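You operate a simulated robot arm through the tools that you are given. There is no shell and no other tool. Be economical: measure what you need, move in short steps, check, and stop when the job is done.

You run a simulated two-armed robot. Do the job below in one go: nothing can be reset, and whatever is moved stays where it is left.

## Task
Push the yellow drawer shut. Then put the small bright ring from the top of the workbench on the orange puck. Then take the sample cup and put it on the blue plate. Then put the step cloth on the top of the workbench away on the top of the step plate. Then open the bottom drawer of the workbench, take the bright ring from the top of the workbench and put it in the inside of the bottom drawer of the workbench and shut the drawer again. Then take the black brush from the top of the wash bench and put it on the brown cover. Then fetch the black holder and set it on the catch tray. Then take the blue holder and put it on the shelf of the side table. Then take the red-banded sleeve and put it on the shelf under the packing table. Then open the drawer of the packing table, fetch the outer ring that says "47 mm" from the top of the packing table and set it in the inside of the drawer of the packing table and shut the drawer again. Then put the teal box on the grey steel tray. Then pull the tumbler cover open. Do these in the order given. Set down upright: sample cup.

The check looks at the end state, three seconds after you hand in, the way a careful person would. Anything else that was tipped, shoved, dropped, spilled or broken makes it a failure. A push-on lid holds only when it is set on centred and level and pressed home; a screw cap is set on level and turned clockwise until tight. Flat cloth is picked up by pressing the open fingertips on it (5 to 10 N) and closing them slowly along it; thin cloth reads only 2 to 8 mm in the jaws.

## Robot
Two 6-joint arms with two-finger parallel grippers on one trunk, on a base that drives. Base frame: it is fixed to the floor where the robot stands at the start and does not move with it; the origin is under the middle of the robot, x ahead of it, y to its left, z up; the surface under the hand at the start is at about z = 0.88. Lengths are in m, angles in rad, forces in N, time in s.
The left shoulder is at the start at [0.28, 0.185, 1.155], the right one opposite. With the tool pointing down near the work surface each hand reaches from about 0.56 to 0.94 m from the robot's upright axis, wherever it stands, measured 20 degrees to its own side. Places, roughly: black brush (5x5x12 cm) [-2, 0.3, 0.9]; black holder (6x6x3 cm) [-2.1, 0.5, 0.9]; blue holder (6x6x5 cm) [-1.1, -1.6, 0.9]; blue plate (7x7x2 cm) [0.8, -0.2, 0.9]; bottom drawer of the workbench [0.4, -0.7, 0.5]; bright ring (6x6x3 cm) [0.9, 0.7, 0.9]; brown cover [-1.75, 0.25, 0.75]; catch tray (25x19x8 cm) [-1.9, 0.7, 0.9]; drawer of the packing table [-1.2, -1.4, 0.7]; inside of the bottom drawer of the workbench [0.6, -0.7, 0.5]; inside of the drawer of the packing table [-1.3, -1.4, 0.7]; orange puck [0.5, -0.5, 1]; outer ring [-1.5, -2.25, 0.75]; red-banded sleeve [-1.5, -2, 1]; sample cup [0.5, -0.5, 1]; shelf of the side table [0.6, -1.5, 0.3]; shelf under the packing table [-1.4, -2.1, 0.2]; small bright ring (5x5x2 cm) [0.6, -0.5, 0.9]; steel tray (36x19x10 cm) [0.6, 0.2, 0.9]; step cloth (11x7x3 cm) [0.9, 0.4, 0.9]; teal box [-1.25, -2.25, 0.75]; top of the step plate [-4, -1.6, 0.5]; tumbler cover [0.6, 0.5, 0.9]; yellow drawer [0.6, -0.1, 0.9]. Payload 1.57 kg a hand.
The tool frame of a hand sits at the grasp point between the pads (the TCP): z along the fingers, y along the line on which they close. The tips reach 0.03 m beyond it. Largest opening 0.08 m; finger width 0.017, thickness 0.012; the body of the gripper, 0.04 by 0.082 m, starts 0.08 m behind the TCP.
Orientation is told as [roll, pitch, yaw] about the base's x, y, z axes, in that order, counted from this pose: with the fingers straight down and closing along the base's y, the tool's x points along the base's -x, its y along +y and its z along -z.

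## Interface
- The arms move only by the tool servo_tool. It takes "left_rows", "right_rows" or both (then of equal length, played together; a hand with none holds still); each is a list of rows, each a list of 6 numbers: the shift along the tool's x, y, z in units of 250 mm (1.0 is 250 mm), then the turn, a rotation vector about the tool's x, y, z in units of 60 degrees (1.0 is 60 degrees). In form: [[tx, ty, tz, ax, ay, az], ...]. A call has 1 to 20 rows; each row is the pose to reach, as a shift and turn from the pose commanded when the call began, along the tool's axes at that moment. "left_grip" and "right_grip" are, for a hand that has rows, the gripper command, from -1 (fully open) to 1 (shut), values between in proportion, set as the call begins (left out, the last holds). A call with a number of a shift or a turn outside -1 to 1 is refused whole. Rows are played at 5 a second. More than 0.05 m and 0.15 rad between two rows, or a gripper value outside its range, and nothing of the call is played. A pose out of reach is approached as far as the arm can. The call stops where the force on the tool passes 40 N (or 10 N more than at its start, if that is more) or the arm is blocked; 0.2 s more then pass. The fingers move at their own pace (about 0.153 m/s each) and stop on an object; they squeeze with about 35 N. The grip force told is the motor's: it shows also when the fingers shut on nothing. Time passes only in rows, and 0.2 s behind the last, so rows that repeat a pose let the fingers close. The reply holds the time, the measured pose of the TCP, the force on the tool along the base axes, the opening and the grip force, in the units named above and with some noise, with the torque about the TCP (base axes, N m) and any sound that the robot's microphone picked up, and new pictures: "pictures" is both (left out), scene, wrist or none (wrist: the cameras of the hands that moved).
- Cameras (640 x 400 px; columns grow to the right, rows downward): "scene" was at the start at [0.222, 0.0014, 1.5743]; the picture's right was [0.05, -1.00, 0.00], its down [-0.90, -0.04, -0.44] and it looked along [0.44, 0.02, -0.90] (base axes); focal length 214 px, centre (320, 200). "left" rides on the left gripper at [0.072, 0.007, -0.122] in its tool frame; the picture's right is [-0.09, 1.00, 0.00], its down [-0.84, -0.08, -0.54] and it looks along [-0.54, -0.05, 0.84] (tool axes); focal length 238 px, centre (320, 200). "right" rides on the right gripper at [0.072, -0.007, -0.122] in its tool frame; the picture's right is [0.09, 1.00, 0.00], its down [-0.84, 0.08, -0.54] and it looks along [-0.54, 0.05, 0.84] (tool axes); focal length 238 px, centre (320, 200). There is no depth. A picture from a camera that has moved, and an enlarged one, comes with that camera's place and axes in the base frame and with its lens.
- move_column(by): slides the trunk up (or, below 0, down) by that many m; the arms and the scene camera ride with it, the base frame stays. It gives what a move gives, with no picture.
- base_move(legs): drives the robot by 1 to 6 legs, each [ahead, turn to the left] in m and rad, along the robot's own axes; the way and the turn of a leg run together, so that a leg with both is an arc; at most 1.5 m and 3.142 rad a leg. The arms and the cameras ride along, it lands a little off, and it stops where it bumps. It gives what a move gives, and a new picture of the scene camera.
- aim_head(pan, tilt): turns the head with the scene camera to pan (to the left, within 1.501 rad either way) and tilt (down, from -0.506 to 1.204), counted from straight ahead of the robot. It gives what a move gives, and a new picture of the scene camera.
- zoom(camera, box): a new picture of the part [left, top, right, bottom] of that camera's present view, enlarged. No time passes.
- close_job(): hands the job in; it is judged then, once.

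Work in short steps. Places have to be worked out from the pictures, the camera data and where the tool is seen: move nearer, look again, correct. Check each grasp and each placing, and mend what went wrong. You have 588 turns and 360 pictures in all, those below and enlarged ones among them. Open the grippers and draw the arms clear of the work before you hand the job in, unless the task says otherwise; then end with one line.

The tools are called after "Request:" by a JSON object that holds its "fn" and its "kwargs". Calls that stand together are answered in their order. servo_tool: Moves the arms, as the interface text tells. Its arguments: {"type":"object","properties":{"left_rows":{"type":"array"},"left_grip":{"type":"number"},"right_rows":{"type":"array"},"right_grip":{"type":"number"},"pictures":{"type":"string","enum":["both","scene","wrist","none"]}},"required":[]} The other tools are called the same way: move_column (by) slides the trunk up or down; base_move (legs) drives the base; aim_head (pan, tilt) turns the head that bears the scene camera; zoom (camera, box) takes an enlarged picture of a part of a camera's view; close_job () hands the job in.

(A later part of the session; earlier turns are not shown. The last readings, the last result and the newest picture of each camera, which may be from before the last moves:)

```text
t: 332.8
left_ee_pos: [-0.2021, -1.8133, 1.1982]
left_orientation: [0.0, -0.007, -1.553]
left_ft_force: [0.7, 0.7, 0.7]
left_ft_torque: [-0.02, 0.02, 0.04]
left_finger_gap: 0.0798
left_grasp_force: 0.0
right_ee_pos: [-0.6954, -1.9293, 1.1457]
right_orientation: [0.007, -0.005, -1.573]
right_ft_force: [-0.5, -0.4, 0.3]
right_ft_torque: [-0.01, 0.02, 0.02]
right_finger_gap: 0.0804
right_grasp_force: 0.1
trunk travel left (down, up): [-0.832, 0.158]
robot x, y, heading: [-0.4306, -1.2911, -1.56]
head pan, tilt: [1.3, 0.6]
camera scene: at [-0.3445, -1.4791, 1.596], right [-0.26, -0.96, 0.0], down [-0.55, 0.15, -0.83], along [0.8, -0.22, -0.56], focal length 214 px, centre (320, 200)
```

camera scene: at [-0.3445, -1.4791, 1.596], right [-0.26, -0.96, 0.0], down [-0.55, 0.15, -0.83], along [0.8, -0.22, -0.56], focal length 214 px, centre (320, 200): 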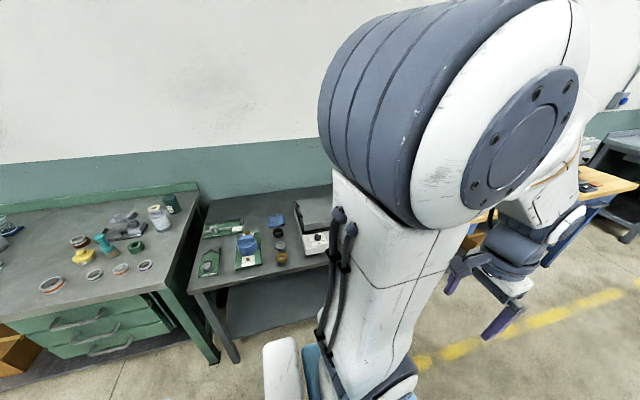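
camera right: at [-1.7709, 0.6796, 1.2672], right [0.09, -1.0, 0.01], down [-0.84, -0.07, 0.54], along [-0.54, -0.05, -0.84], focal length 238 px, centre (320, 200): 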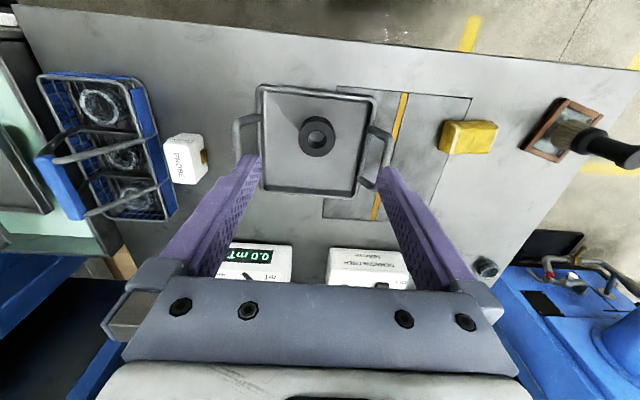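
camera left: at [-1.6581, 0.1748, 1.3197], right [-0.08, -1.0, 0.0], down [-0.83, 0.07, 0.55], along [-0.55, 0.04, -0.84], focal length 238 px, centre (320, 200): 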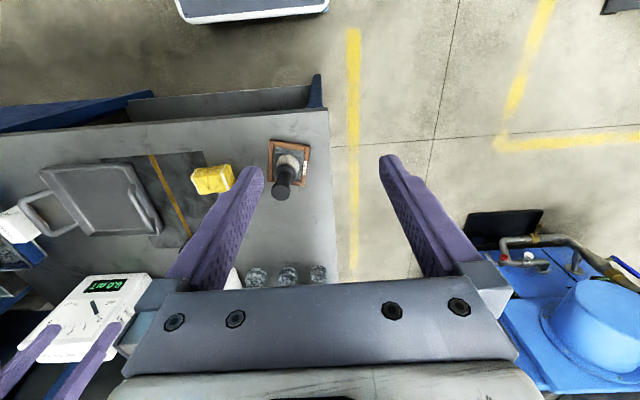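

The blue holder is on the packing table's edge at about [-1.106, -1.55, 0.88]. I'll turn to face the table.

Request:
{"fn": "base_move", "kwargs": {"legs": [[0, -1.57], [-0.1, 0]]}}

Request:
{"fn": "aim_head", "kwargs": {"pan": 0.2, "tilt": 0.8}}

Request:
{"fn": "zoom", "kwargs": {"camera": "scene", "box": [220, 100, 460, 250]}}

```text
t: 337.7
left_ee_pos: [-0.8412, -1.5361, 1.1977]
left_orientation: [-0.001, -0.005, -3.086]
left_ft_force: [0.4, 0.6, -0.3]
left_ft_torque: [-0.03, -0.04, 0.01]
left_finger_gap: 0.08
left_grasp_force: 0.0
right_ee_pos: [-0.9746, -1.0485, 1.1456]
right_orientation: [0.008, -0.004, -3.106]
right_ft_force: [0.5, 0.4, 0.6]
right_ft_torque: [-0.04, 0.0, 0.02]
right_finger_gap: 0.0801
right_grasp_force: 0.1
trunk travel left (down, up): [-0.832, 0.158]
robot x, y, heading: [-0.3305, -1.2899, -3.106]
head pan, tilt: [1.3, 0.6]
camera scene: at [-0.5102, -1.3843, 1.596], right [-0.97, 0.23, 0.0], down [0.13, 0.55, -0.83], along [-0.19, -0.8, -0.56], focal length 214 px, centre (320, 200)
```

scene: 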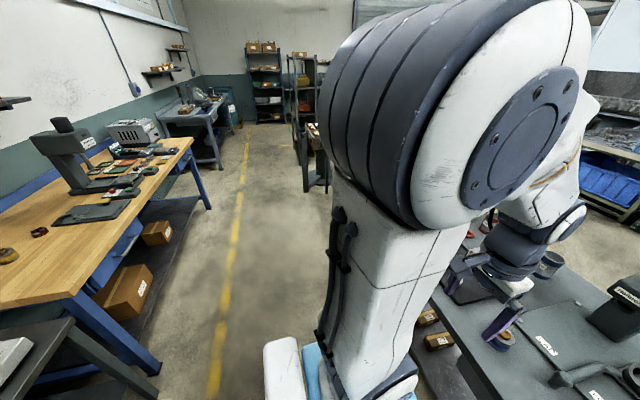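

```text
t: 339.0
left_ee_pos: [-0.8414, -1.5355, 1.1996]
left_orientation: [0.001, -0.005, -3.085]
left_ft_force: [0.3, -0.8, 0.1]
left_ft_torque: [-0.04, 0.01, -0.05]
left_finger_gap: 0.0801
left_grasp_force: 0.1
right_ee_pos: [-0.9742, -1.0485, 1.1471]
right_orientation: [0.007, -0.004, -3.103]
right_ft_force: [-0.6, -0.2, 0.1]
right_ft_torque: [-0.01, -0.01, -0.01]
right_finger_gap: 0.0799
right_grasp_force: 0.1
trunk travel left (down, up): [-0.832, 0.158]
robot x, y, heading: [-0.328, -1.2915, -3.099]
head pan, tilt: [0.201, 0.799]
camera scene: at [-0.5681, -1.3177, 1.5791], right [-0.24, 0.97, 0.0], down [0.7, 0.17, -0.7], along [-0.68, -0.17, -0.72], focal length 214 px, centre (320, 200)
```

scene: 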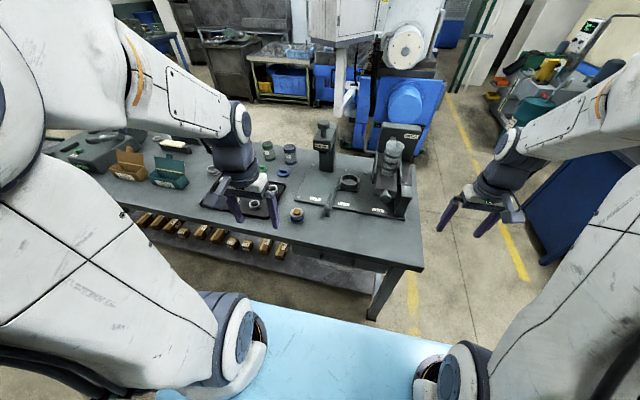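

```text
2.67 times, centred on (340, 175) of scene
camera zoom: at [-0.5681, -1.3177, 1.5791], right [-0.24, 0.97, 0.0], down [0.7, 0.17, -0.7], along [-0.68, -0.17, -0.72], focal length 572 px, centre (267, 267)
```

zoom: 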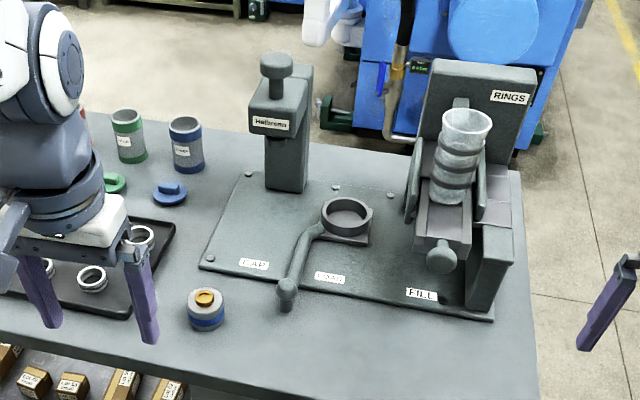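

The blue holder (gold-topped, blue-banded) is at about [-1.112, -1.554]. To reach the low shelf later I'll grip it with the hand tilted 45° forward, so I tilt the left hand now.

Request:
{"fn": "servo_tool", "kwargs": {"left_rows": [[-0.1, 0, 0.05, 0, -0.125, 0], [-0.2, 0, 0.1, 0, -0.25, 0], [-0.3, 0, 0.15, 0, -0.375, 0], [-0.4, 0, 0.2, 0, -0.5, 0], [-0.5, 0, 0.25, 0, -0.625, 0], [-0.6, 0, 0.3, 0, -0.75, 0]], "pictures": "wrist"}}

```text
t: 340.6
left_ee_pos: [-0.971, -1.5074, 1.1234]
left_orientation: [-0.001, -0.662, 2.911]
left_ft_force: [-0.3, 0.2, -0.8]
left_ft_torque: [0.01, 0.01, -0.01]
left_finger_gap: 0.08
left_grasp_force: 0.0
left hand out of reach, approached as far as the arm can: row 5, 6
right_ee_pos: [-0.9752, -1.0485, 1.1465]
right_orientation: [0.006, 0.0, -3.105]
right_ft_force: [-0.1, 0.3, 0.5]
right_ft_torque: [0.0, 0.03, 0.01]
right_finger_gap: 0.0803
right_grasp_force: 0.1
trunk travel left (down, up): [-0.832, 0.158]
robot x, y, heading: [-0.3322, -1.2908, -3.096]
head pan, tilt: [0.201, 0.799]
stopped in row 6 (left hand): the arm was blocked; the commanded pose is now the measured one
camera left: at [-0.8449, -1.5435, 1.1757], right [-0.3, -0.95, 0.06], down [-0.3, 0.15, 0.94], along [-0.91, 0.26, -0.33], focal length 238 px, centre (320, 200)
```

left: 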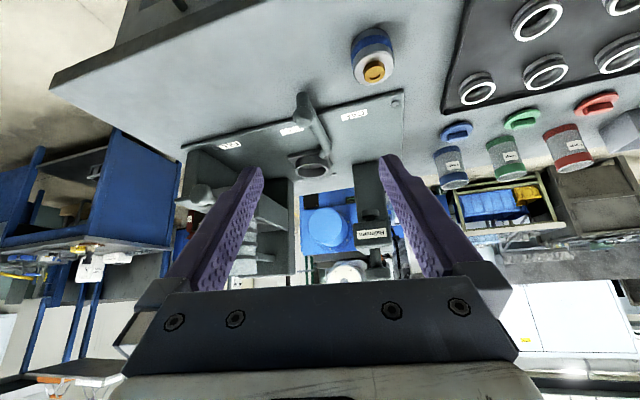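

The tilt was limited near the body and the yaw drifted. I'll move the hand forward and straighten the yaw.

Request:
{"fn": "servo_tool", "kwargs": {"left_rows": [[-0.09, 0.04, 0.07, -0.04, 0, -0.052], [-0.19, 0.08, 0.145, -0.08, 0, -0.104], [-0.28, 0.12, 0.22, -0.12, 0, -0.156], [-0.379, 0.16, 0.295, -0.162, 0, -0.208]], "pictures": "none"}}

```text
t: 341.6
left_ee_pos: [-1.0984, -1.5192, 1.1252]
left_orientation: [-0.003, -0.66, -3.095]
left_ft_force: [-1.2, 0.1, 0.2]
left_ft_torque: [-0.03, -0.02, -0.03]
left_finger_gap: 0.0799
left_grasp_force: 0.1
right_ee_pos: [-0.9751, -1.0489, 1.146]
right_orientation: [0.007, -0.004, -3.105]
right_ft_force: [-0.6, -0.1, 0.4]
right_ft_torque: [0.0, 0.0, 0.01]
right_finger_gap: 0.0799
right_grasp_force: 0.0
trunk travel left (down, up): [-0.832, 0.158]
robot x, y, heading: [-0.3334, -1.2885, -3.098]
head pan, tilt: [0.201, 0.799]
```

Good. I'll tilt a little more and take a look.

Request:
{"fn": "servo_tool", "kwargs": {"left_rows": [[0, 0.04, 0, 0, -0.1, 0], [0, 0.08, 0, 0, -0.2, 0], [0, 0.12, 0, 0, -0.25, 0]], "pictures": "wrist"}}

```text
t: 342.4
left_ee_pos: [-1.0931, -1.5629, 1.1238]
left_orientation: [-0.001, -0.926, -3.103]
left_ft_force: [-0.1, 0.7, -1.0]
left_ft_torque: [-0.03, 0.03, 0.01]
left_finger_gap: 0.0802
left_grasp_force: 0.0
left hand out of reach, approached as far as the arm can: row 1, 2, 3
right_ee_pos: [-0.9737, -1.0491, 1.1469]
right_orientation: [0.007, -0.004, -3.104]
right_ft_force: [0.0, 0.0, 0.3]
right_ft_torque: [0.0, 0.01, 0.03]
right_finger_gap: 0.0801
right_grasp_force: 0.0
trunk travel left (down, up): [-0.832, 0.158]
robot x, y, heading: [-0.3303, -1.2906, -3.099]
head pan, tilt: [0.201, 0.799]
camera left: at [-0.9522, -1.5647, 1.1398], right [-0.02, -1.0, 0.07], down [-0.07, 0.07, 0.99], along [-1.0, 0.01, -0.07], focal length 238 px, centre (320, 200)
```

left: 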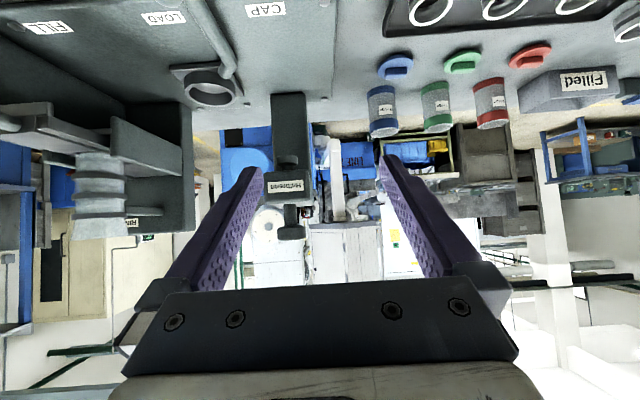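

The hand is tilted about 53° forward and directly above the holder. I'll descend vertically most of the way and check with the head camera.

Request:
{"fn": "servo_tool", "kwargs": {"left_rows": [[0.12, -0.007, 0.11, 0, 0, 0], [0.24, -0.014, 0.21, 0, 0, 0], [0.36, -0.02, 0.31, 0, 0, 0], [0.48, -0.028, 0.42, 0, 0, 0]], "pictures": "none"}}

Request:
{"fn": "zoom", "kwargs": {"camera": "scene", "box": [200, 130, 360, 230]}}

```text
t: 343.4
left_ee_pos: [-1.1309, -1.5698, 0.9805]
left_orientation: [-0.107, -0.905, -3.02]
left_ft_force: [-0.9, 0.4, 0.4]
left_ft_torque: [-0.01, 0.01, 0.01]
left_finger_gap: 0.0799
left_grasp_force: 0.0
left hand out of reach, approached as far as the arm can: row 1, 2, 3, 4
right_ee_pos: [-0.975, -1.0492, 1.1456]
right_orientation: [0.006, -0.003, -3.106]
right_ft_force: [0.4, 0.5, 0.0]
right_ft_torque: [-0.04, -0.02, -0.01]
right_finger_gap: 0.0801
right_grasp_force: 0.1
trunk travel left (down, up): [-0.832, 0.158]
robot x, y, heading: [-0.3293, -1.2885, -3.095]
head pan, tilt: [0.201, 0.799]
```

```text
4.00 times, centred on (280, 180) of scene
camera zoom: at [-0.5681, -1.3177, 1.5791], right [-0.24, 0.97, 0.0], down [0.7, 0.17, -0.7], along [-0.68, -0.17, -0.72], focal length 858 px, centre (480, 280)
```

zoom: 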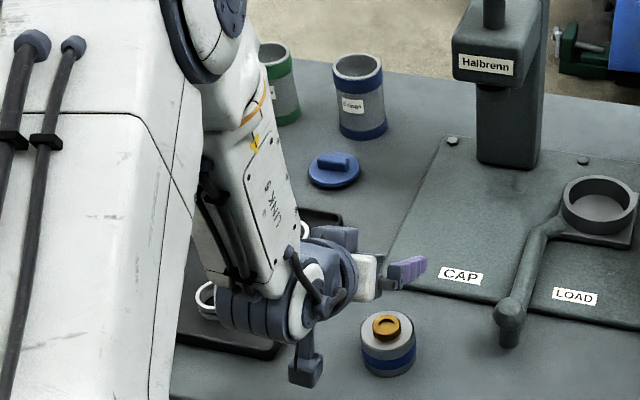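

The arm strains when reaching down tilted. I'll return to the comfortable pose, draw the right hand back, and use the trunk to descend instead.

Request:
{"fn": "servo_tool", "kwargs": {"left_rows": [[-0.12, 0.007, -0.11, 0, 0, 0], [-0.24, 0.014, -0.21, 0, 0, 0], [-0.36, 0.02, -0.31, 0, 0, 0], [-0.48, 0.028, -0.42, 0, 0, 0]], "right_rows": [[0.1, 0, 0, 0, 0, 0], [0.2, 0, 0, 0, 0, 0], [0.3, 0, 0, 0, 0, 0], [0.4, 0, 0, 0, 0, 0]], "pictures": "none"}}

```text
t: 344.4
left_ee_pos: [-1.1203, -1.5872, 1.1383]
left_orientation: [-0.104, -0.903, -3.019]
left_ft_force: [0.6, 0.3, -0.1]
left_ft_torque: [0.0, 0.0, 0.03]
left_finger_gap: 0.0801
left_grasp_force: 0.0
right_ee_pos: [-0.8712, -1.0433, 1.1441]
right_orientation: [0.006, -0.003, -3.105]
right_ft_force: [0.0, -0.7, -0.3]
right_ft_torque: [0.04, 0.02, -0.02]
right_finger_gap: 0.0798
right_grasp_force: 0.1
trunk travel left (down, up): [-0.832, 0.158]
robot x, y, heading: [-0.3316, -1.2913, -3.1]
head pan, tilt: [0.201, 0.799]
```

Request:
{"fn": "servo_tool", "kwargs": {"left_rows": [[0.015, -0.06, -0.02, -0.019, 0.025, 0.024], [0.029, -0.125, -0.038, -0.038, 0.05, 0.048]], "pictures": "none"}}

Request:
{"fn": "move_column", "kwargs": {"by": -0.14}}

Request:
{"fn": "zoom", "kwargs": {"camera": "scene", "box": [200, 130, 360, 230]}}

```text
t: 345.0
left_ee_pos: [-1.1086, -1.5549, 1.1421]
left_orientation: [-0.001, -0.853, -3.103]
left_ft_force: [0.5, -0.3, -0.6]
left_ft_torque: [0.01, -0.02, -0.01]
left_finger_gap: 0.0799
left_grasp_force: 0.0
right_ee_pos: [-0.8725, -1.0443, 1.144]
right_orientation: [0.007, -0.002, -3.107]
right_ft_force: [-0.2, 0.1, 0.3]
right_ft_torque: [-0.01, 0.01, -0.01]
right_finger_gap: 0.0802
right_grasp_force: 0.0
trunk travel left (down, up): [-0.832, 0.158]
robot x, y, heading: [-0.3282, -1.2858, -3.104]
head pan, tilt: [0.201, 0.799]
```

```text
t: 346.7
left_ee_pos: [-1.109, -1.555, 1.0007]
left_orientation: [0.0, -0.856, -3.104]
left_ft_force: [0.4, -0.4, -0.9]
left_ft_torque: [0.03, 0.03, 0.01]
left_finger_gap: 0.0801
left_grasp_force: 0.2
right_ee_pos: [-0.8711, -1.0449, 1.0043]
right_orientation: [0.006, -0.004, -3.107]
right_ft_force: [0.4, -0.4, 0.4]
right_ft_torque: [0.0, 0.01, -0.04]
right_finger_gap: 0.0798
right_grasp_force: 0.1
trunk travel left (down, up): [-0.692, 0.298]
robot x, y, heading: [-0.331, -1.2884, -3.1]
head pan, tilt: [0.201, 0.799]
```

```text
4.00 times, centred on (280, 180) of scene
camera zoom: at [-0.568, -1.3177, 1.4392], right [-0.24, 0.97, 0.0], down [0.7, 0.17, -0.7], along [-0.68, -0.17, -0.72], focal length 858 px, centre (480, 280)
```

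zoom: 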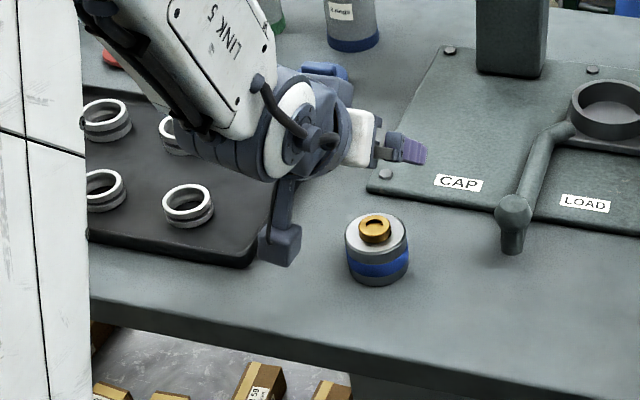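

The column alignment matches. I'll lower another 9 cm and compare again.

Request:
{"fn": "move_column", "kwargs": {"by": -0.09}}

Request:
{"fn": "zoom", "kwargs": {"camera": "scene", "box": [200, 110, 360, 210]}}

Request:
{"fn": "zoom", "kwargs": {"camera": "left", "box": [200, 0, 440, 150]}}

```text
t: 348.0
left_ee_pos: [-1.1086, -1.5556, 0.9105]
left_orientation: [-0.002, -0.853, -3.104]
left_ft_force: [0.0, 0.6, -0.2]
left_ft_torque: [0.02, 0.0, -0.05]
left_finger_gap: 0.0803
left_grasp_force: 0.0
right_ee_pos: [-0.8715, -1.0441, 0.9143]
right_orientation: [0.008, -0.003, -3.106]
right_ft_force: [-0.2, -0.1, 0.6]
right_ft_torque: [0.01, 0.0, -0.01]
right_finger_gap: 0.08
right_grasp_force: 0.0
trunk travel left (down, up): [-0.602, 0.388]
robot x, y, heading: [-0.3335, -1.2928, -3.095]
head pan, tilt: [0.201, 0.799]
```

```text
4.00 times, centred on (280, 160) of scene
camera zoom: at [-0.5681, -1.3177, 1.3492], right [-0.24, 0.97, 0.0], down [0.7, 0.17, -0.7], along [-0.68, -0.17, -0.72], focal length 858 px, centre (480, 360)
```

zoom: 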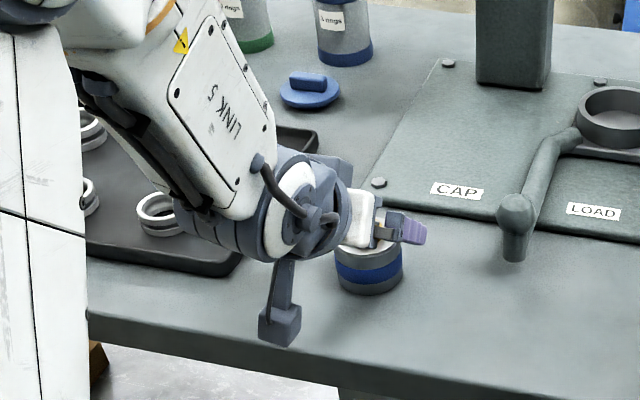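

```text
2.67 times, centred on (320, 75) of left
camera zoom: at [-0.97, -1.5566, 0.9373], right [-0.02, -1.0, 0.07], down [-0.14, 0.07, 0.99], along [-0.99, 0.01, -0.14], focal length 636 px, centre (320, 533)
```

zoom: 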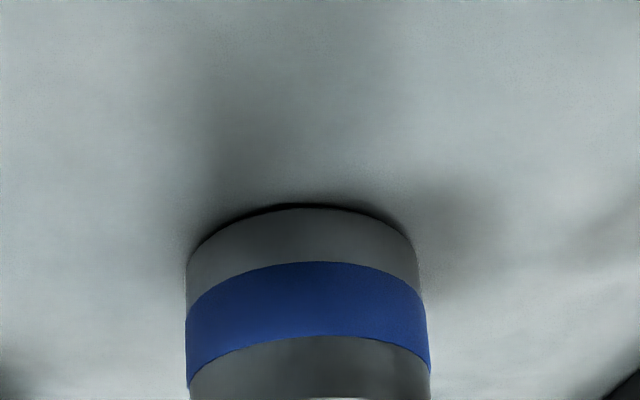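

The wrist camera now shows the holder: centre at about [-1.124, -1.552], table at z≈0.847. I'll shift 1.5 cm forward, lower, and close.

Request:
{"fn": "servo_tool", "kwargs": {"left_rows": [[-0.042, -0.014, 0.048, 0, 0, 0]], "pictures": "none"}}

Request:
{"fn": "move_column", "kwargs": {"by": -0.03}}

Request:
{"fn": "servo_tool", "kwargs": {"left_rows": [[0, 0, 0, 0, 0, 0], [0, 0, 0, 0, 0, 0], [0, 0, 0, 0, 0, 0]], "left_grip": 1, "pictures": "wrist"}}

```text
t: 348.4
left_ee_pos: [-1.1245, -1.5523, 0.9112]
left_orientation: [-0.003, -0.855, -3.102]
left_ft_force: [0.5, -0.3, -0.2]
left_ft_torque: [0.05, -0.02, 0.02]
left_finger_gap: 0.0802
left_grasp_force: 0.1
right_ee_pos: [-0.8717, -1.0438, 0.9155]
right_orientation: [0.006, -0.005, -3.106]
right_ft_force: [0.9, -0.5, 0.7]
right_ft_torque: [0.0, 0.0, 0.02]
right_finger_gap: 0.0799
right_grasp_force: 0.1
trunk travel left (down, up): [-0.602, 0.388]
robot x, y, heading: [-0.328, -1.2907, -3.097]
head pan, tilt: [0.201, 0.799]
```

```text
t: 349.1
left_ee_pos: [-1.1251, -1.5513, 0.8813]
left_orientation: [-0.001, -0.854, -3.102]
left_ft_force: [0.4, 0.1, -0.3]
left_ft_torque: [0.0, -0.01, 0.01]
left_finger_gap: 0.08
left_grasp_force: 0.0
right_ee_pos: [-0.8717, -1.0435, 0.8847]
right_orientation: [0.008, -0.004, -3.105]
right_ft_force: [0.5, -0.1, -1.3]
right_ft_torque: [-0.02, 0.0, -0.04]
right_finger_gap: 0.0801
right_grasp_force: 0.1
trunk travel left (down, up): [-0.572, 0.418]
robot x, y, heading: [-0.3298, -1.2918, -3.097]
head pan, tilt: [0.201, 0.799]
```

```text
t: 349.9
left_ee_pos: [-1.1247, -1.5527, 0.8824]
left_orientation: [-0.001, -0.855, -3.103]
left_ft_force: [-0.6, -2.0, 0.7]
left_ft_torque: [0.02, -0.08, -0.03]
left_finger_gap: 0.0574
left_grasp_force: 34.8
right_ee_pos: [-0.8711, -1.0442, 0.8847]
right_orientation: [0.007, -0.003, -3.105]
right_ft_force: [-0.6, -0.2, 0.0]
right_ft_torque: [-0.01, 0.01, 0.03]
right_finger_gap: 0.08
right_grasp_force: 0.0
trunk travel left (down, up): [-0.572, 0.418]
robot x, y, heading: [-0.3318, -1.2922, -3.097]
head pan, tilt: [0.201, 0.799]
camera left: at [-0.9854, -1.5531, 0.9069], right [-0.02, -1.0, 0.07], down [-0.14, 0.07, 0.99], along [-0.99, 0.01, -0.14], focal length 238 px, centre (320, 200)
```

left: 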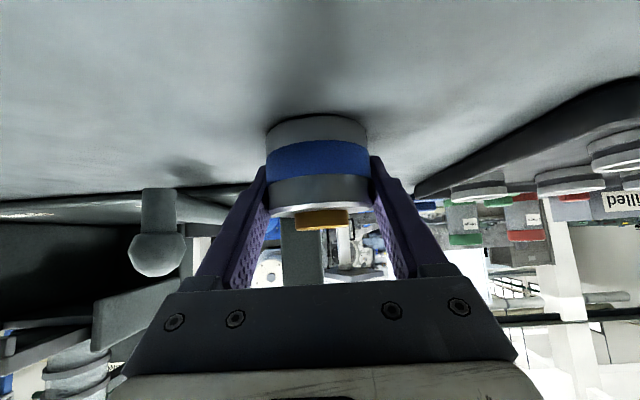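

The holder is gripped (57 mm). I'll lift it with the trunk and manoeuvre to face the side table.

Request:
{"fn": "move_column", "kwargs": {"by": 0.28}}

Request:
{"fn": "base_move", "kwargs": {"legs": [[0, 1.57], [0.71, 0], [0, 0.73], [-0.36, 0], [0, 0.8]]}}

Request:
{"fn": "aim_head", "kwargs": {"pan": 0.0, "tilt": 0.75}}

```text
t: 352.7
left_ee_pos: [-1.1244, -1.5507, 1.16]
left_orientation: [0.0, -0.853, -3.104]
left_ft_force: [-0.1, 0.6, -6.4]
left_ft_torque: [-0.02, 0.06, 0.0]
left_finger_gap: 0.0574
left_grasp_force: 35.0
right_ee_pos: [-0.8718, -1.0439, 1.1655]
right_orientation: [0.006, -0.002, -3.104]
right_ft_force: [-0.3, 0.0, -0.1]
right_ft_torque: [-0.02, -0.01, 0.0]
right_finger_gap: 0.08
right_grasp_force: 0.1
trunk travel left (down, up): [-0.852, 0.138]
robot x, y, heading: [-0.3281, -1.2933, -3.1]
head pan, tilt: [0.201, 0.799]
```

```text
t: 366.4
left_ee_pos: [0.249, -1.5209, 1.1602]
left_orientation: [-0.002, -0.853, 0.01]
left_ft_force: [0.6, 0.1, -7.3]
left_ft_torque: [-0.01, -0.04, -0.02]
left_finger_gap: 0.0576
left_grasp_force: 35.1
right_ee_pos: [-0.0181, -2.0199, 1.1645]
right_orientation: [0.007, -0.005, 0.005]
right_ft_force: [0.0, 0.0, 0.6]
right_ft_torque: [0.0, 0.0, -0.02]
right_finger_gap: 0.0801
right_grasp_force: 0.1
trunk travel left (down, up): [-0.852, 0.138]
robot x, y, heading: [-0.5536, -1.758, 0.012]
head pan, tilt: [0.201, 0.799]
camera scene: at [-0.3139, -1.7404, 1.599], right [0.21, -0.98, 0.0], down [-0.7, -0.15, -0.7], along [0.68, 0.15, -0.72], focal length 214 px, centre (320, 200)
```

scene: 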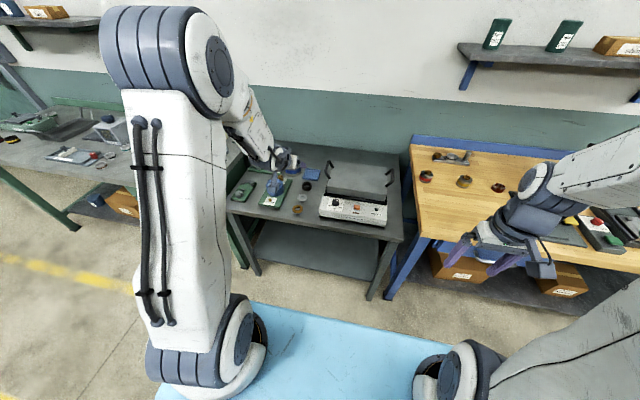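

```text
t: 367.1
left_ee_pos: [0.2497, -1.5212, 1.1604]
left_orientation: [-0.001, -0.854, 0.007]
left_ft_force: [-0.3, 0.2, -6.0]
left_ft_torque: [-0.03, -0.03, -0.02]
left_finger_gap: 0.0578
left_grasp_force: 35.2
right_ee_pos: [-0.0185, -2.0206, 1.1642]
right_orientation: [0.008, -0.003, 0.006]
right_ft_force: [-0.8, 0.8, -0.3]
right_ft_torque: [-0.03, 0.0, -0.03]
right_finger_gap: 0.0799
right_grasp_force: 0.1
trunk travel left (down, up): [-0.852, 0.138]
robot x, y, heading: [-0.5521, -1.7596, 0.016]
head pan, tilt: [0.0, 0.75]
camera scene: at [-0.3099, -1.7563, 1.603], right [0.01, -1.0, 0.0], down [-0.68, -0.01, -0.73], along [0.73, 0.01, -0.68], focal length 214 px, centre (320, 200)
```

scene: 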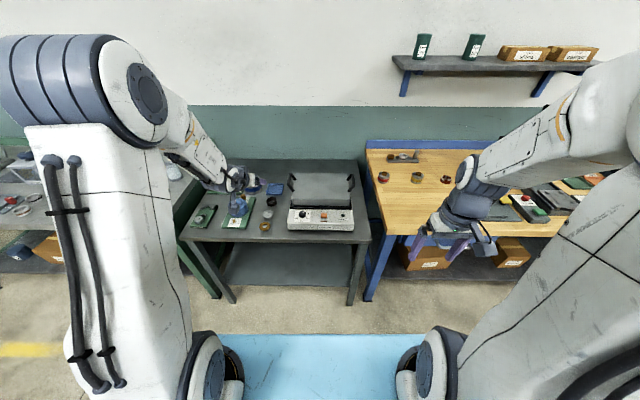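

The side table's front edge is at x≈0.26 and its lower shelf's front edge at x≈0.30. I'll draw back a bit so the hand clears the tabletop while the trunk goes down.

Request:
{"fn": "servo_tool", "kwargs": {"left_rows": [[0.066, 0, -0.075, 0, 0, 0], [0.13, 0, -0.15, 0, 0, 0]], "pictures": "none"}}

Request:
{"fn": "base_move", "kwargs": {"legs": [[-0.05, 0]]}}

```text
t: 367.7
left_ee_pos: [0.2014, -1.5214, 1.1616]
left_orientation: [0.0, -0.854, 0.01]
left_ft_force: [0.1, -0.6, -6.7]
left_ft_torque: [-0.01, -0.03, 0.0]
left_finger_gap: 0.0577
left_grasp_force: 35.2
right_ee_pos: [-0.0185, -2.0199, 1.165]
right_orientation: [0.008, -0.004, 0.005]
right_ft_force: [0.4, 0.8, -1.0]
right_ft_torque: [-0.02, 0.0, 0.0]
right_finger_gap: 0.08
right_grasp_force: 0.1
trunk travel left (down, up): [-0.852, 0.138]
robot x, y, heading: [-0.5498, -1.7622, 0.016]
head pan, tilt: [0.0, 0.75]
```

```text
t: 368.6
left_ee_pos: [0.1497, -1.5223, 1.1619]
left_orientation: [-0.001, -0.852, 0.01]
left_ft_force: [-0.4, 0.3, -6.9]
left_ft_torque: [0.0, -0.03, -0.02]
left_finger_gap: 0.0577
left_grasp_force: 34.8
right_ee_pos: [-0.0697, -2.0218, 1.1643]
right_orientation: [0.007, -0.003, 0.006]
right_ft_force: [-0.2, 0.7, 0.8]
right_ft_torque: [0.01, 0.04, 0.01]
right_finger_gap: 0.0802
right_grasp_force: 0.1
trunk travel left (down, up): [-0.852, 0.138]
robot x, y, heading: [-0.6043, -1.7606, 0.009]
head pan, tilt: [0.0, 0.75]
camera scene: at [-0.3599, -1.7571, 1.603], right [0.01, -1.0, 0.0], down [-0.68, -0.01, -0.73], along [0.73, 0.01, -0.68], focal length 214 px, centre (320, 200)
```

scene: 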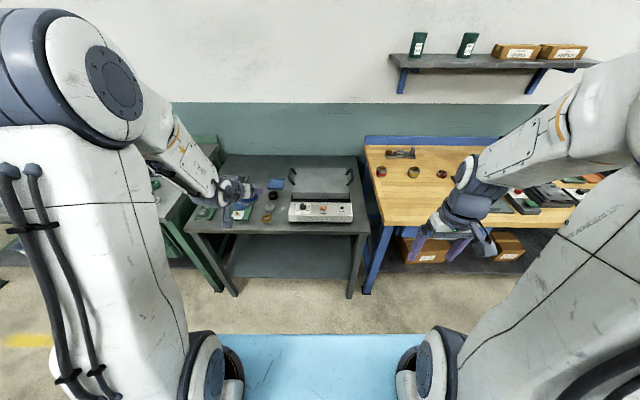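

Request:
{"fn": "move_column", "kwargs": {"by": -0.4}}

Request:
{"fn": "move_column", "kwargs": {"by": -0.3}}

Request:
{"fn": "aim_head", "kwargs": {"pan": 0.25, "tilt": 0.6}}

```text
t: 372.5
left_ee_pos: [0.1489, -1.5227, 0.7603]
left_orientation: [-0.002, -0.855, 0.01]
left_ft_force: [-0.9, -0.5, -6.9]
left_ft_torque: [-0.01, 0.0, 0.01]
left_finger_gap: 0.0577
left_grasp_force: 35.0
right_ee_pos: [-0.07, -2.0203, 0.7653]
right_orientation: [0.008, -0.003, 0.004]
right_ft_force: [0.3, -0.4, -0.2]
right_ft_torque: [0.0, 0.0, 0.0]
right_finger_gap: 0.0802
right_grasp_force: 0.1
trunk travel left (down, up): [-0.452, 0.538]
robot x, y, heading: [-0.6041, -1.761, 0.015]
head pan, tilt: [0.0, 0.75]
```

```text
t: 375.5
left_ee_pos: [0.1501, -1.5211, 0.4626]
left_orientation: [-0.003, -0.854, 0.008]
left_ft_force: [-0.3, 0.2, -6.0]
left_ft_torque: [-0.02, -0.04, -0.01]
left_finger_gap: 0.0577
left_grasp_force: 34.7
right_ee_pos: [-0.0699, -2.0212, 0.4647]
right_orientation: [0.007, -0.002, 0.004]
right_ft_force: [-0.3, -0.5, 0.3]
right_ft_torque: [0.0, -0.03, 0.0]
right_finger_gap: 0.08
right_grasp_force: 0.1
trunk travel left (down, up): [-0.152, 0.838]
robot x, y, heading: [-0.6012, -1.7578, 0.017]
head pan, tilt: [0.0, 0.75]
```

```text
t: 376.2
left_ee_pos: [0.1495, -1.5212, 0.4612]
left_orientation: [-0.002, -0.854, 0.008]
left_ft_force: [-0.5, 0.4, -6.6]
left_ft_torque: [-0.01, -0.04, -0.01]
left_finger_gap: 0.0576
left_grasp_force: 35.2
right_ee_pos: [-0.069, -2.021, 0.4643]
right_orientation: [0.006, -0.003, 0.005]
right_ft_force: [-0.8, 1.1, 0.8]
right_ft_torque: [0.01, -0.01, -0.01]
right_finger_gap: 0.0802
right_grasp_force: 0.0
trunk travel left (down, up): [-0.152, 0.838]
robot x, y, heading: [-0.604, -1.7605, 0.017]
head pan, tilt: [0.25, 0.6]
camera scene: at [-0.3579, -1.7353, 0.9159], right [0.26, -0.97, 0.0], down [-0.55, -0.15, -0.82], along [0.8, 0.21, -0.57], focal length 214 px, centre (320, 200)
```

scene: 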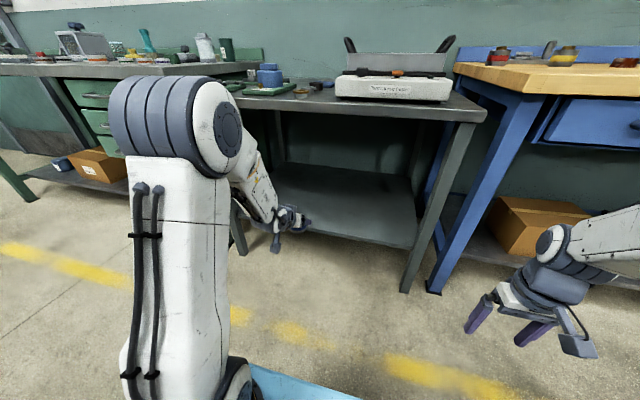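

The shelf is at z≈0.245, with its front edge at x≈0.335. I'll lower to just above it and drive in.

Request:
{"fn": "move_column", "kwargs": {"by": -0.14}}

Request:
{"fn": "base_move", "kwargs": {"legs": [[0.2, -0.015]]}}

Request:
{"fn": "servo_tool", "kwargs": {"left_rows": [[0, 0, 0, 0, 0, 0]], "pictures": "wrist"}}

```text
t: 377.9
left_ee_pos: [0.1489, -1.5225, 0.322]
left_orientation: [-0.001, -0.854, 0.01]
left_ft_force: [0.1, -0.1, -6.8]
left_ft_torque: [0.0, -0.01, 0.0]
left_finger_gap: 0.0575
left_grasp_force: 35.6
right_ee_pos: [-0.0701, -2.0194, 0.3243]
right_orientation: [0.006, -0.004, 0.006]
right_ft_force: [-0.3, -0.1, 0.5]
right_ft_torque: [-0.04, -0.01, -0.02]
right_finger_gap: 0.08
right_grasp_force: 0.2
trunk travel left (down, up): [-0.012, 0.978]
robot x, y, heading: [-0.6032, -1.7604, 0.01]
head pan, tilt: [0.25, 0.6]
```

```text
t: 379.5
left_ee_pos: [0.3549, -1.533, 0.3207]
left_orientation: [-0.001, -0.853, -0.009]
left_ft_force: [-0.4, 0.1, -7.3]
left_ft_torque: [-0.02, -0.05, 0.01]
left_finger_gap: 0.0576
left_grasp_force: 35.7
right_ee_pos: [0.1263, -2.0285, 0.3244]
right_orientation: [0.008, -0.004, -0.011]
right_ft_force: [-0.2, -0.1, 0.5]
right_ft_torque: [0.01, 0.04, -0.02]
right_finger_gap: 0.0804
right_grasp_force: 0.0
trunk travel left (down, up): [-0.012, 0.978]
robot x, y, heading: [-0.4006, -1.7592, -0.004]
head pan, tilt: [0.25, 0.6]
camera scene: at [-0.1565, -1.7384, 0.7759], right [0.24, -0.97, 0.0], down [-0.55, -0.14, -0.82], along [0.8, 0.2, -0.57], focal length 214 px, centre (320, 200)
```

scene: 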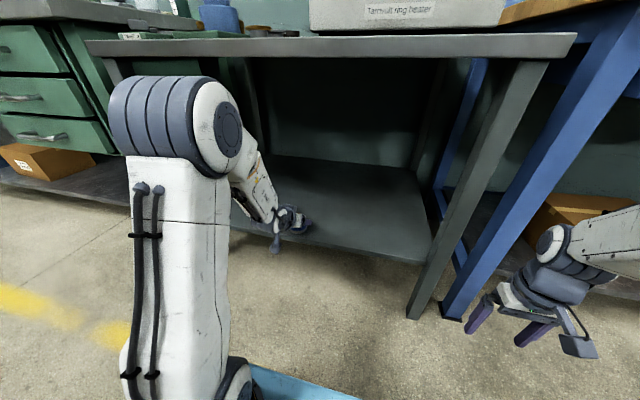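

```text
t: 379.9
left_ee_pos: [0.3537, -1.5328, 0.3216]
left_orientation: [-0.002, -0.853, -0.009]
left_ft_force: [-0.7, 0.1, -6.4]
left_ft_torque: [-0.01, -0.03, -0.01]
left_finger_gap: 0.0577
left_grasp_force: 35.3
right_ee_pos: [0.1271, -2.0285, 0.3248]
right_orientation: [0.006, -0.005, -0.01]
right_ft_force: [0.1, -0.2, -0.4]
right_ft_torque: [0.0, 0.0, 0.0]
right_finger_gap: 0.0801
right_grasp_force: 0.0
trunk travel left (down, up): [-0.012, 0.978]
robot x, y, heading: [-0.403, -1.76, -0.005]
head pan, tilt: [0.25, 0.6]
camera left: at [0.2148, -1.5257, 0.3471], right [0.07, 1.0, 0.07], down [0.14, -0.08, 0.99], along [0.99, -0.06, -0.15], focal length 238 px, centre (320, 200)
```

left: 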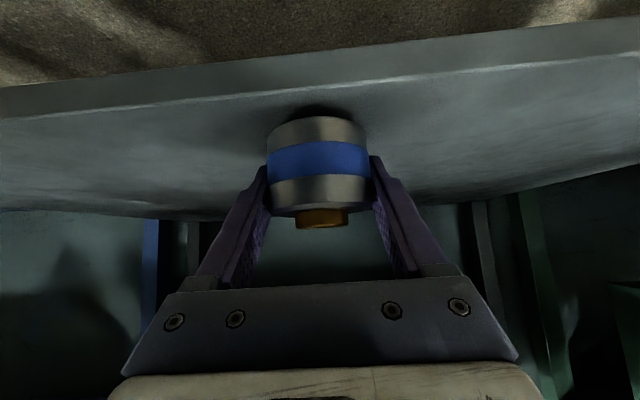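

Over the shelf edge. I'll drive 8 cm further in.

Request:
{"fn": "base_move", "kwargs": {"legs": [[0.09, 0]]}}

Request:
{"fn": "servo_tool", "kwargs": {"left_rows": [[0.03, 0, 0.026, 0, 0, 0], [0.05, 0, 0.043, 0, 0, 0]], "pictures": "wrist"}}

```text
t: 381.0
left_ee_pos: [0.4446, -1.534, 0.3215]
left_orientation: [-0.003, -0.853, -0.008]
left_ft_force: [0.1, -0.3, -6.1]
left_ft_torque: [0.0, -0.02, -0.02]
left_finger_gap: 0.0577
left_grasp_force: 35.4
right_ee_pos: [0.2177, -2.0291, 0.3246]
right_orientation: [0.007, -0.004, -0.011]
right_ft_force: [-0.7, -0.1, -0.8]
right_ft_torque: [-0.01, -0.03, 0.02]
right_finger_gap: 0.08
right_grasp_force: 0.0
trunk travel left (down, up): [-0.012, 0.978]
robot x, y, heading: [-0.3103, -1.758, -0.005]
head pan, tilt: [0.25, 0.6]
camera scene: at [-0.0657, -1.7385, 0.7759], right [0.24, -0.97, 0.0], down [-0.55, -0.14, -0.82], along [0.8, 0.2, -0.57], focal length 214 px, centre (320, 200)
```

scene: 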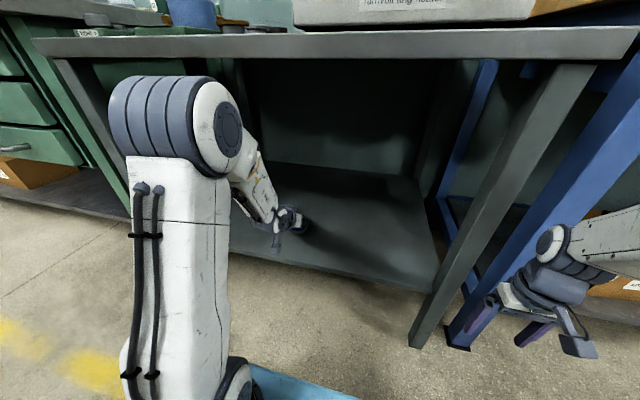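

```text
t: 381.6
left_ee_pos: [0.4475, -1.532, 0.3105]
left_orientation: [-0.005, -0.866, -0.011]
left_ft_force: [-5.5, 1.5, 24.1]
left_ft_torque: [0.26, 0.09, -0.22]
left_finger_gap: 0.0577
left_grasp_force: 34.8
right_ee_pos: [0.2168, -2.0283, 0.3256]
right_orientation: [0.009, -0.003, -0.01]
right_ft_force: [-0.4, 0.5, 1.0]
right_ft_torque: [0.0, 0.02, 0.0]
right_finger_gap: 0.08
right_grasp_force: 0.0
trunk travel left (down, up): [-0.012, 0.978]
robot x, y, heading: [-0.3126, -1.7599, -0.004]
head pan, tilt: [0.25, 0.6]
camera left: at [0.308, -1.5241, 0.3345], right [0.07, 0.99, 0.07], down [0.13, -0.08, 0.99], along [0.99, -0.06, -0.13], focal length 238 px, centre (320, 200)
```

left: 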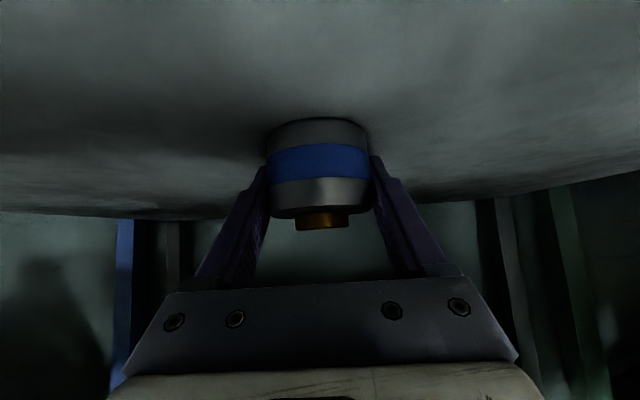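

Contact with the shelf. I'll ease, open, and retreat along the tool axis.

Request:
{"fn": "servo_tool", "kwargs": {"left_rows": [[-0.008, 0, -0.007, 0, 0, 0], [-0.008, 0, -0.007, 0, 0, 0]], "pictures": "none"}}

Request:
{"fn": "servo_tool", "kwargs": {"left_rows": [[0, 0, 0, 0, 0, 0], [0, 0, 0, 0, 0, 0]], "left_grip": -1, "pictures": "none"}}

Request:
{"fn": "base_move", "kwargs": {"legs": [[-0.29, 0]]}}

Request:
{"fn": "zoom", "kwargs": {"camera": "left", "box": [120, 0, 520, 250]}}

```text
t: 382.2
left_ee_pos: [0.4463, -1.5328, 0.3108]
left_orientation: [-0.007, -0.857, -0.01]
left_ft_force: [8.1, 4.1, 16.0]
left_ft_torque: [0.27, -0.44, -0.02]
left_finger_gap: 0.0576
left_grasp_force: 35.0
right_ee_pos: [0.2177, -2.0294, 0.3255]
right_orientation: [0.007, -0.002, -0.01]
right_ft_force: [0.4, 0.0, 0.8]
right_ft_torque: [0.01, 0.02, 0.02]
right_finger_gap: 0.0799
right_grasp_force: 0.0
trunk travel left (down, up): [-0.012, 0.978]
robot x, y, heading: [-0.3142, -1.7584, -0.009]
head pan, tilt: [0.25, 0.6]
```

```text
t: 382.8
left_ee_pos: [0.4444, -1.5326, 0.3061]
left_orientation: [-0.007, -0.848, -0.009]
left_ft_force: [0.8, -0.7, 0.5]
left_ft_torque: [0.02, 0.02, -0.03]
left_finger_gap: 0.0793
left_grasp_force: 0.0
right_ee_pos: [0.2177, -2.029, 0.3243]
right_orientation: [0.005, -0.005, -0.01]
right_ft_force: [0.1, 0.9, -0.6]
right_ft_torque: [0.0, 0.04, 0.02]
right_finger_gap: 0.08
right_grasp_force: 0.1
trunk travel left (down, up): [-0.012, 0.978]
robot x, y, heading: [-0.3106, -1.7593, -0.004]
head pan, tilt: [0.25, 0.6]
```

```text
t: 384.8
left_ee_pos: [0.1554, -1.5299, 0.3084]
left_orientation: [-0.008, -0.852, -0.004]
left_ft_force: [-0.4, 0.0, -0.7]
left_ft_torque: [0.02, 0.02, 0.03]
left_finger_gap: 0.0798
left_grasp_force: 0.1
right_ee_pos: [-0.0704, -2.0268, 0.3249]
right_orientation: [0.005, -0.003, -0.006]
right_ft_force: [0.2, -0.2, 0.0]
right_ft_torque: [0.02, 0.03, 0.01]
right_finger_gap: 0.08
right_grasp_force: 0.2
trunk travel left (down, up): [-0.012, 0.978]
robot x, y, heading: [-0.6016, -1.757, 0.002]
head pan, tilt: [0.25, 0.6]
camera scene: at [-0.3552, -1.7372, 0.776], right [0.25, -0.97, 0.0], down [-0.55, -0.14, -0.83], along [0.8, 0.21, -0.56], focal length 214 px, centre (320, 200)
```

scene: 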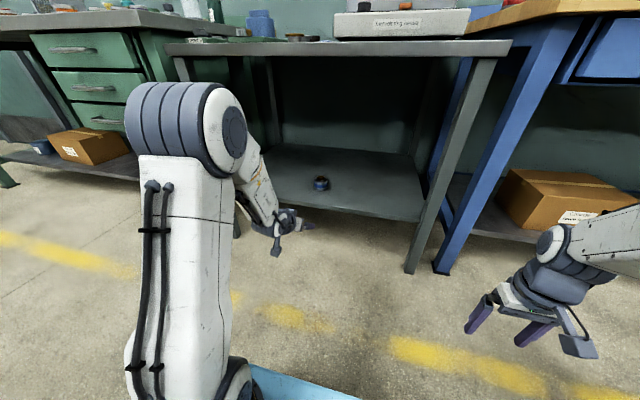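

```text
1.60 times, centred on (320, 125) of left
camera zoom: at [0.0156, -1.5215, 0.334], right [0.07, 1.0, 0.07], down [0.14, -0.07, 0.99], along [0.99, -0.06, -0.15], focal length 381 px, centre (320, 320)
```

zoom: 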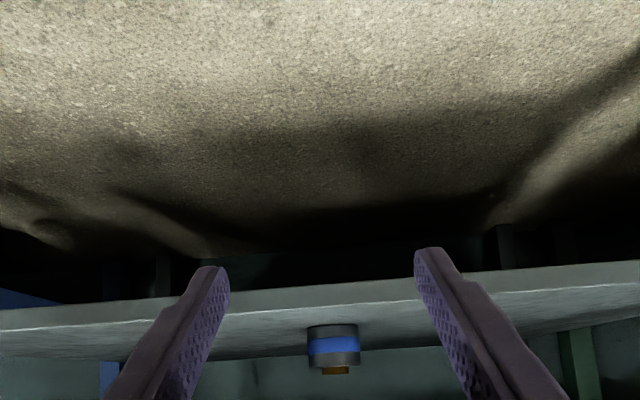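

The blue holder stands on the side-table shelf. Next is the red-banded sleeve. I'll raise the trunk and turn to face the packing table.

Request:
{"fn": "move_column", "kwargs": {"by": 0.4}}

Request:
{"fn": "move_column", "kwargs": {"by": 0.4}}

Request:
{"fn": "move_column", "kwargs": {"by": 0.1}}

Request:
{"fn": "base_move", "kwargs": {"legs": [[0, -1.57], [0, -1.57]]}}

Request:
{"fn": "aim_head", "kwargs": {"pan": 0.1, "tilt": 0.8}}

```text
t: 388.6
left_ee_pos: [0.1542, -1.5306, 0.7079]
left_orientation: [-0.006, -0.853, -0.003]
left_ft_force: [0.7, -1.0, 0.2]
left_ft_torque: [0.0, 0.01, 0.01]
left_finger_gap: 0.0798
left_grasp_force: 0.1
right_ee_pos: [-0.071, -2.0259, 0.7259]
right_orientation: [0.004, -0.003, -0.006]
right_ft_force: [-0.3, 1.0, -0.4]
right_ft_torque: [0.0, 0.01, 0.0]
right_finger_gap: 0.0798
right_grasp_force: 0.0
trunk travel left (down, up): [-0.412, 0.578]
robot x, y, heading: [-0.6044, -1.7559, 0.004]
head pan, tilt: [0.25, 0.6]
```

```text
t: 392.5
left_ee_pos: [0.1551, -1.5287, 1.1072]
left_orientation: [-0.008, -0.854, -0.002]
left_ft_force: [-0.1, -0.5, -0.2]
left_ft_torque: [0.0, 0.01, -0.01]
left_finger_gap: 0.0798
left_grasp_force: 0.0
right_ee_pos: [-0.069, -2.026, 1.1253]
right_orientation: [0.008, -0.003, -0.006]
right_ft_force: [0.2, 0.4, -0.6]
right_ft_torque: [0.0, 0.0, -0.02]
right_finger_gap: 0.0801
right_grasp_force: 0.0
trunk travel left (down, up): [-0.812, 0.178]
robot x, y, heading: [-0.6001, -1.76, -0.0]
head pan, tilt: [0.25, 0.6]
```

```text
t: 393.8
left_ee_pos: [0.1549, -1.5283, 1.2071]
left_orientation: [-0.006, -0.853, -0.004]
left_ft_force: [0.9, 0.7, -0.9]
left_ft_torque: [-0.01, 0.02, 0.01]
left_finger_gap: 0.0799
left_grasp_force: 0.1
right_ee_pos: [-0.0708, -2.026, 1.2247]
right_orientation: [0.007, -0.004, -0.006]
right_ft_force: [0.2, 0.0, 0.2]
right_ft_torque: [-0.01, -0.01, 0.04]
right_finger_gap: 0.0804
right_grasp_force: 0.1
trunk travel left (down, up): [-0.912, 0.078]
robot x, y, heading: [-0.6016, -1.756, 0.004]
head pan, tilt: [0.25, 0.6]
```

```text
t: 401.8
left_ee_pos: [-1.3456, -2.0199, 1.2086]
left_orientation: [-0.008, -0.853, -3.101]
left_ft_force: [0.9, 0.1, 0.8]
left_ft_torque: [-0.01, 0.04, 0.02]
left_finger_gap: 0.0798
left_grasp_force: 0.2
right_ee_pos: [-1.143, -1.5134, 1.2239]
right_orientation: [0.007, -0.004, -3.103]
right_ft_force: [0.4, 0.6, 0.3]
right_ft_torque: [0.02, 0.01, -0.01]
right_finger_gap: 0.0799
right_grasp_force: 0.2
trunk travel left (down, up): [-0.912, 0.078]
robot x, y, heading: [-0.6034, -1.761, -3.096]
head pan, tilt: [0.25, 0.6]
camera scene: at [-0.8453, -1.793, 1.676], right [-0.29, 0.96, 0.0], down [0.54, 0.16, -0.83], along [-0.79, -0.24, -0.56], focal length 214 px, centre (320, 200)
```

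scene: 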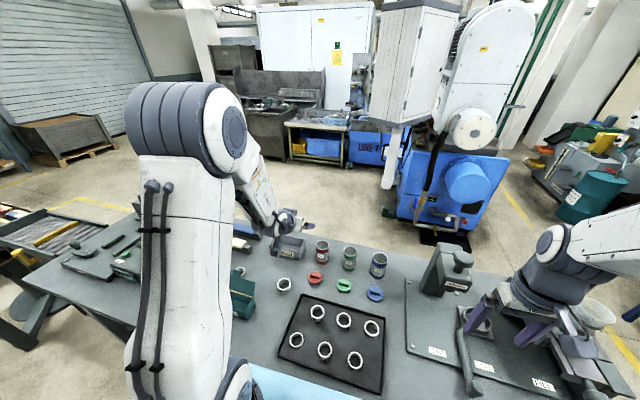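

```text
t: 402.5
left_ee_pos: [-1.3466, -2.0202, 1.2089]
left_orientation: [-0.007, -0.852, -3.102]
left_ft_force: [0.9, 0.0, 0.0]
left_ft_torque: [0.02, -0.01, 0.02]
left_finger_gap: 0.0801
left_grasp_force: 0.0
right_ee_pos: [-1.1432, -1.5129, 1.2242]
right_orientation: [0.006, -0.004, -3.102]
right_ft_force: [0.3, 0.2, -0.1]
right_ft_torque: [0.01, 0.02, -0.01]
right_finger_gap: 0.0798
right_grasp_force: 0.0
trunk travel left (down, up): [-0.912, 0.078]
robot x, y, heading: [-0.5985, -1.7597, -3.094]
head pan, tilt: [0.099, 0.799]
camera scene: at [-0.8406, -1.779, 1.6591], right [-0.15, 0.99, 0.0], down [0.71, 0.1, -0.7], along [-0.69, -0.1, -0.72], focal length 214 px, centre (320, 200)
```

scene: 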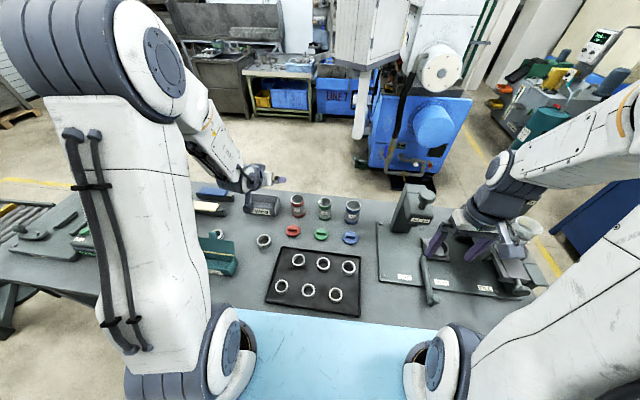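

Request:
{"fn": "zoom", "kwargs": {"camera": "scene", "box": [230, 160, 390, 260]}}

Request:
{"fn": "zoom", "kwargs": {"camera": "left", "box": [160, 0, 480, 200]}}

```text
4.00 times, centred on (310, 210) of scene
camera zoom: at [-0.8406, -1.779, 1.6591], right [-0.15, 0.99, 0.0], down [0.71, 0.1, -0.7], along [-0.69, -0.1, -0.72], focal length 858 px, centre (360, 160)
```

zoom: 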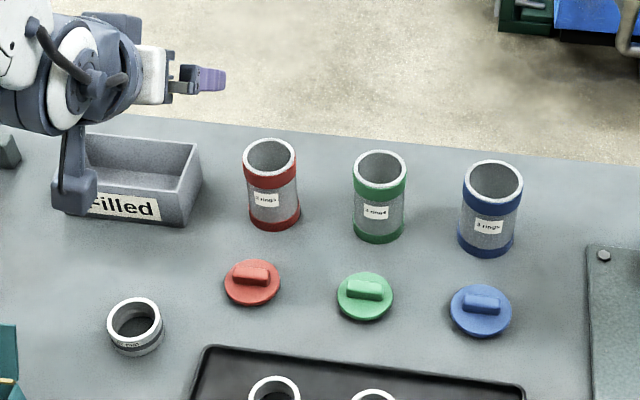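

```text
2.00 times, centred on (320, 100) of left
camera zoom: at [-1.2065, -2.0216, 1.2341], right [-0.03, -1.0, 0.07], down [-0.15, 0.07, 0.99], along [-0.99, 0.02, -0.15], focal length 477 px, centre (320, 400)
```

zoom: 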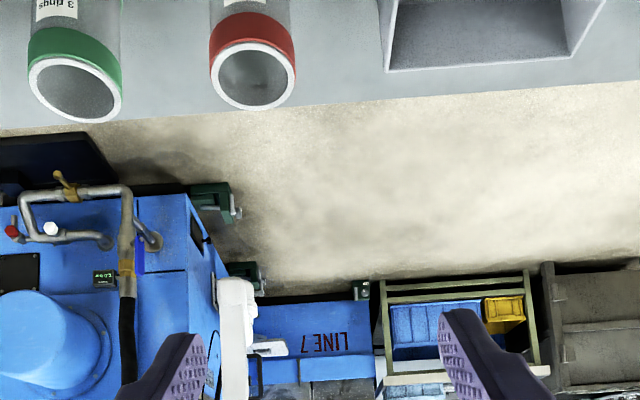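

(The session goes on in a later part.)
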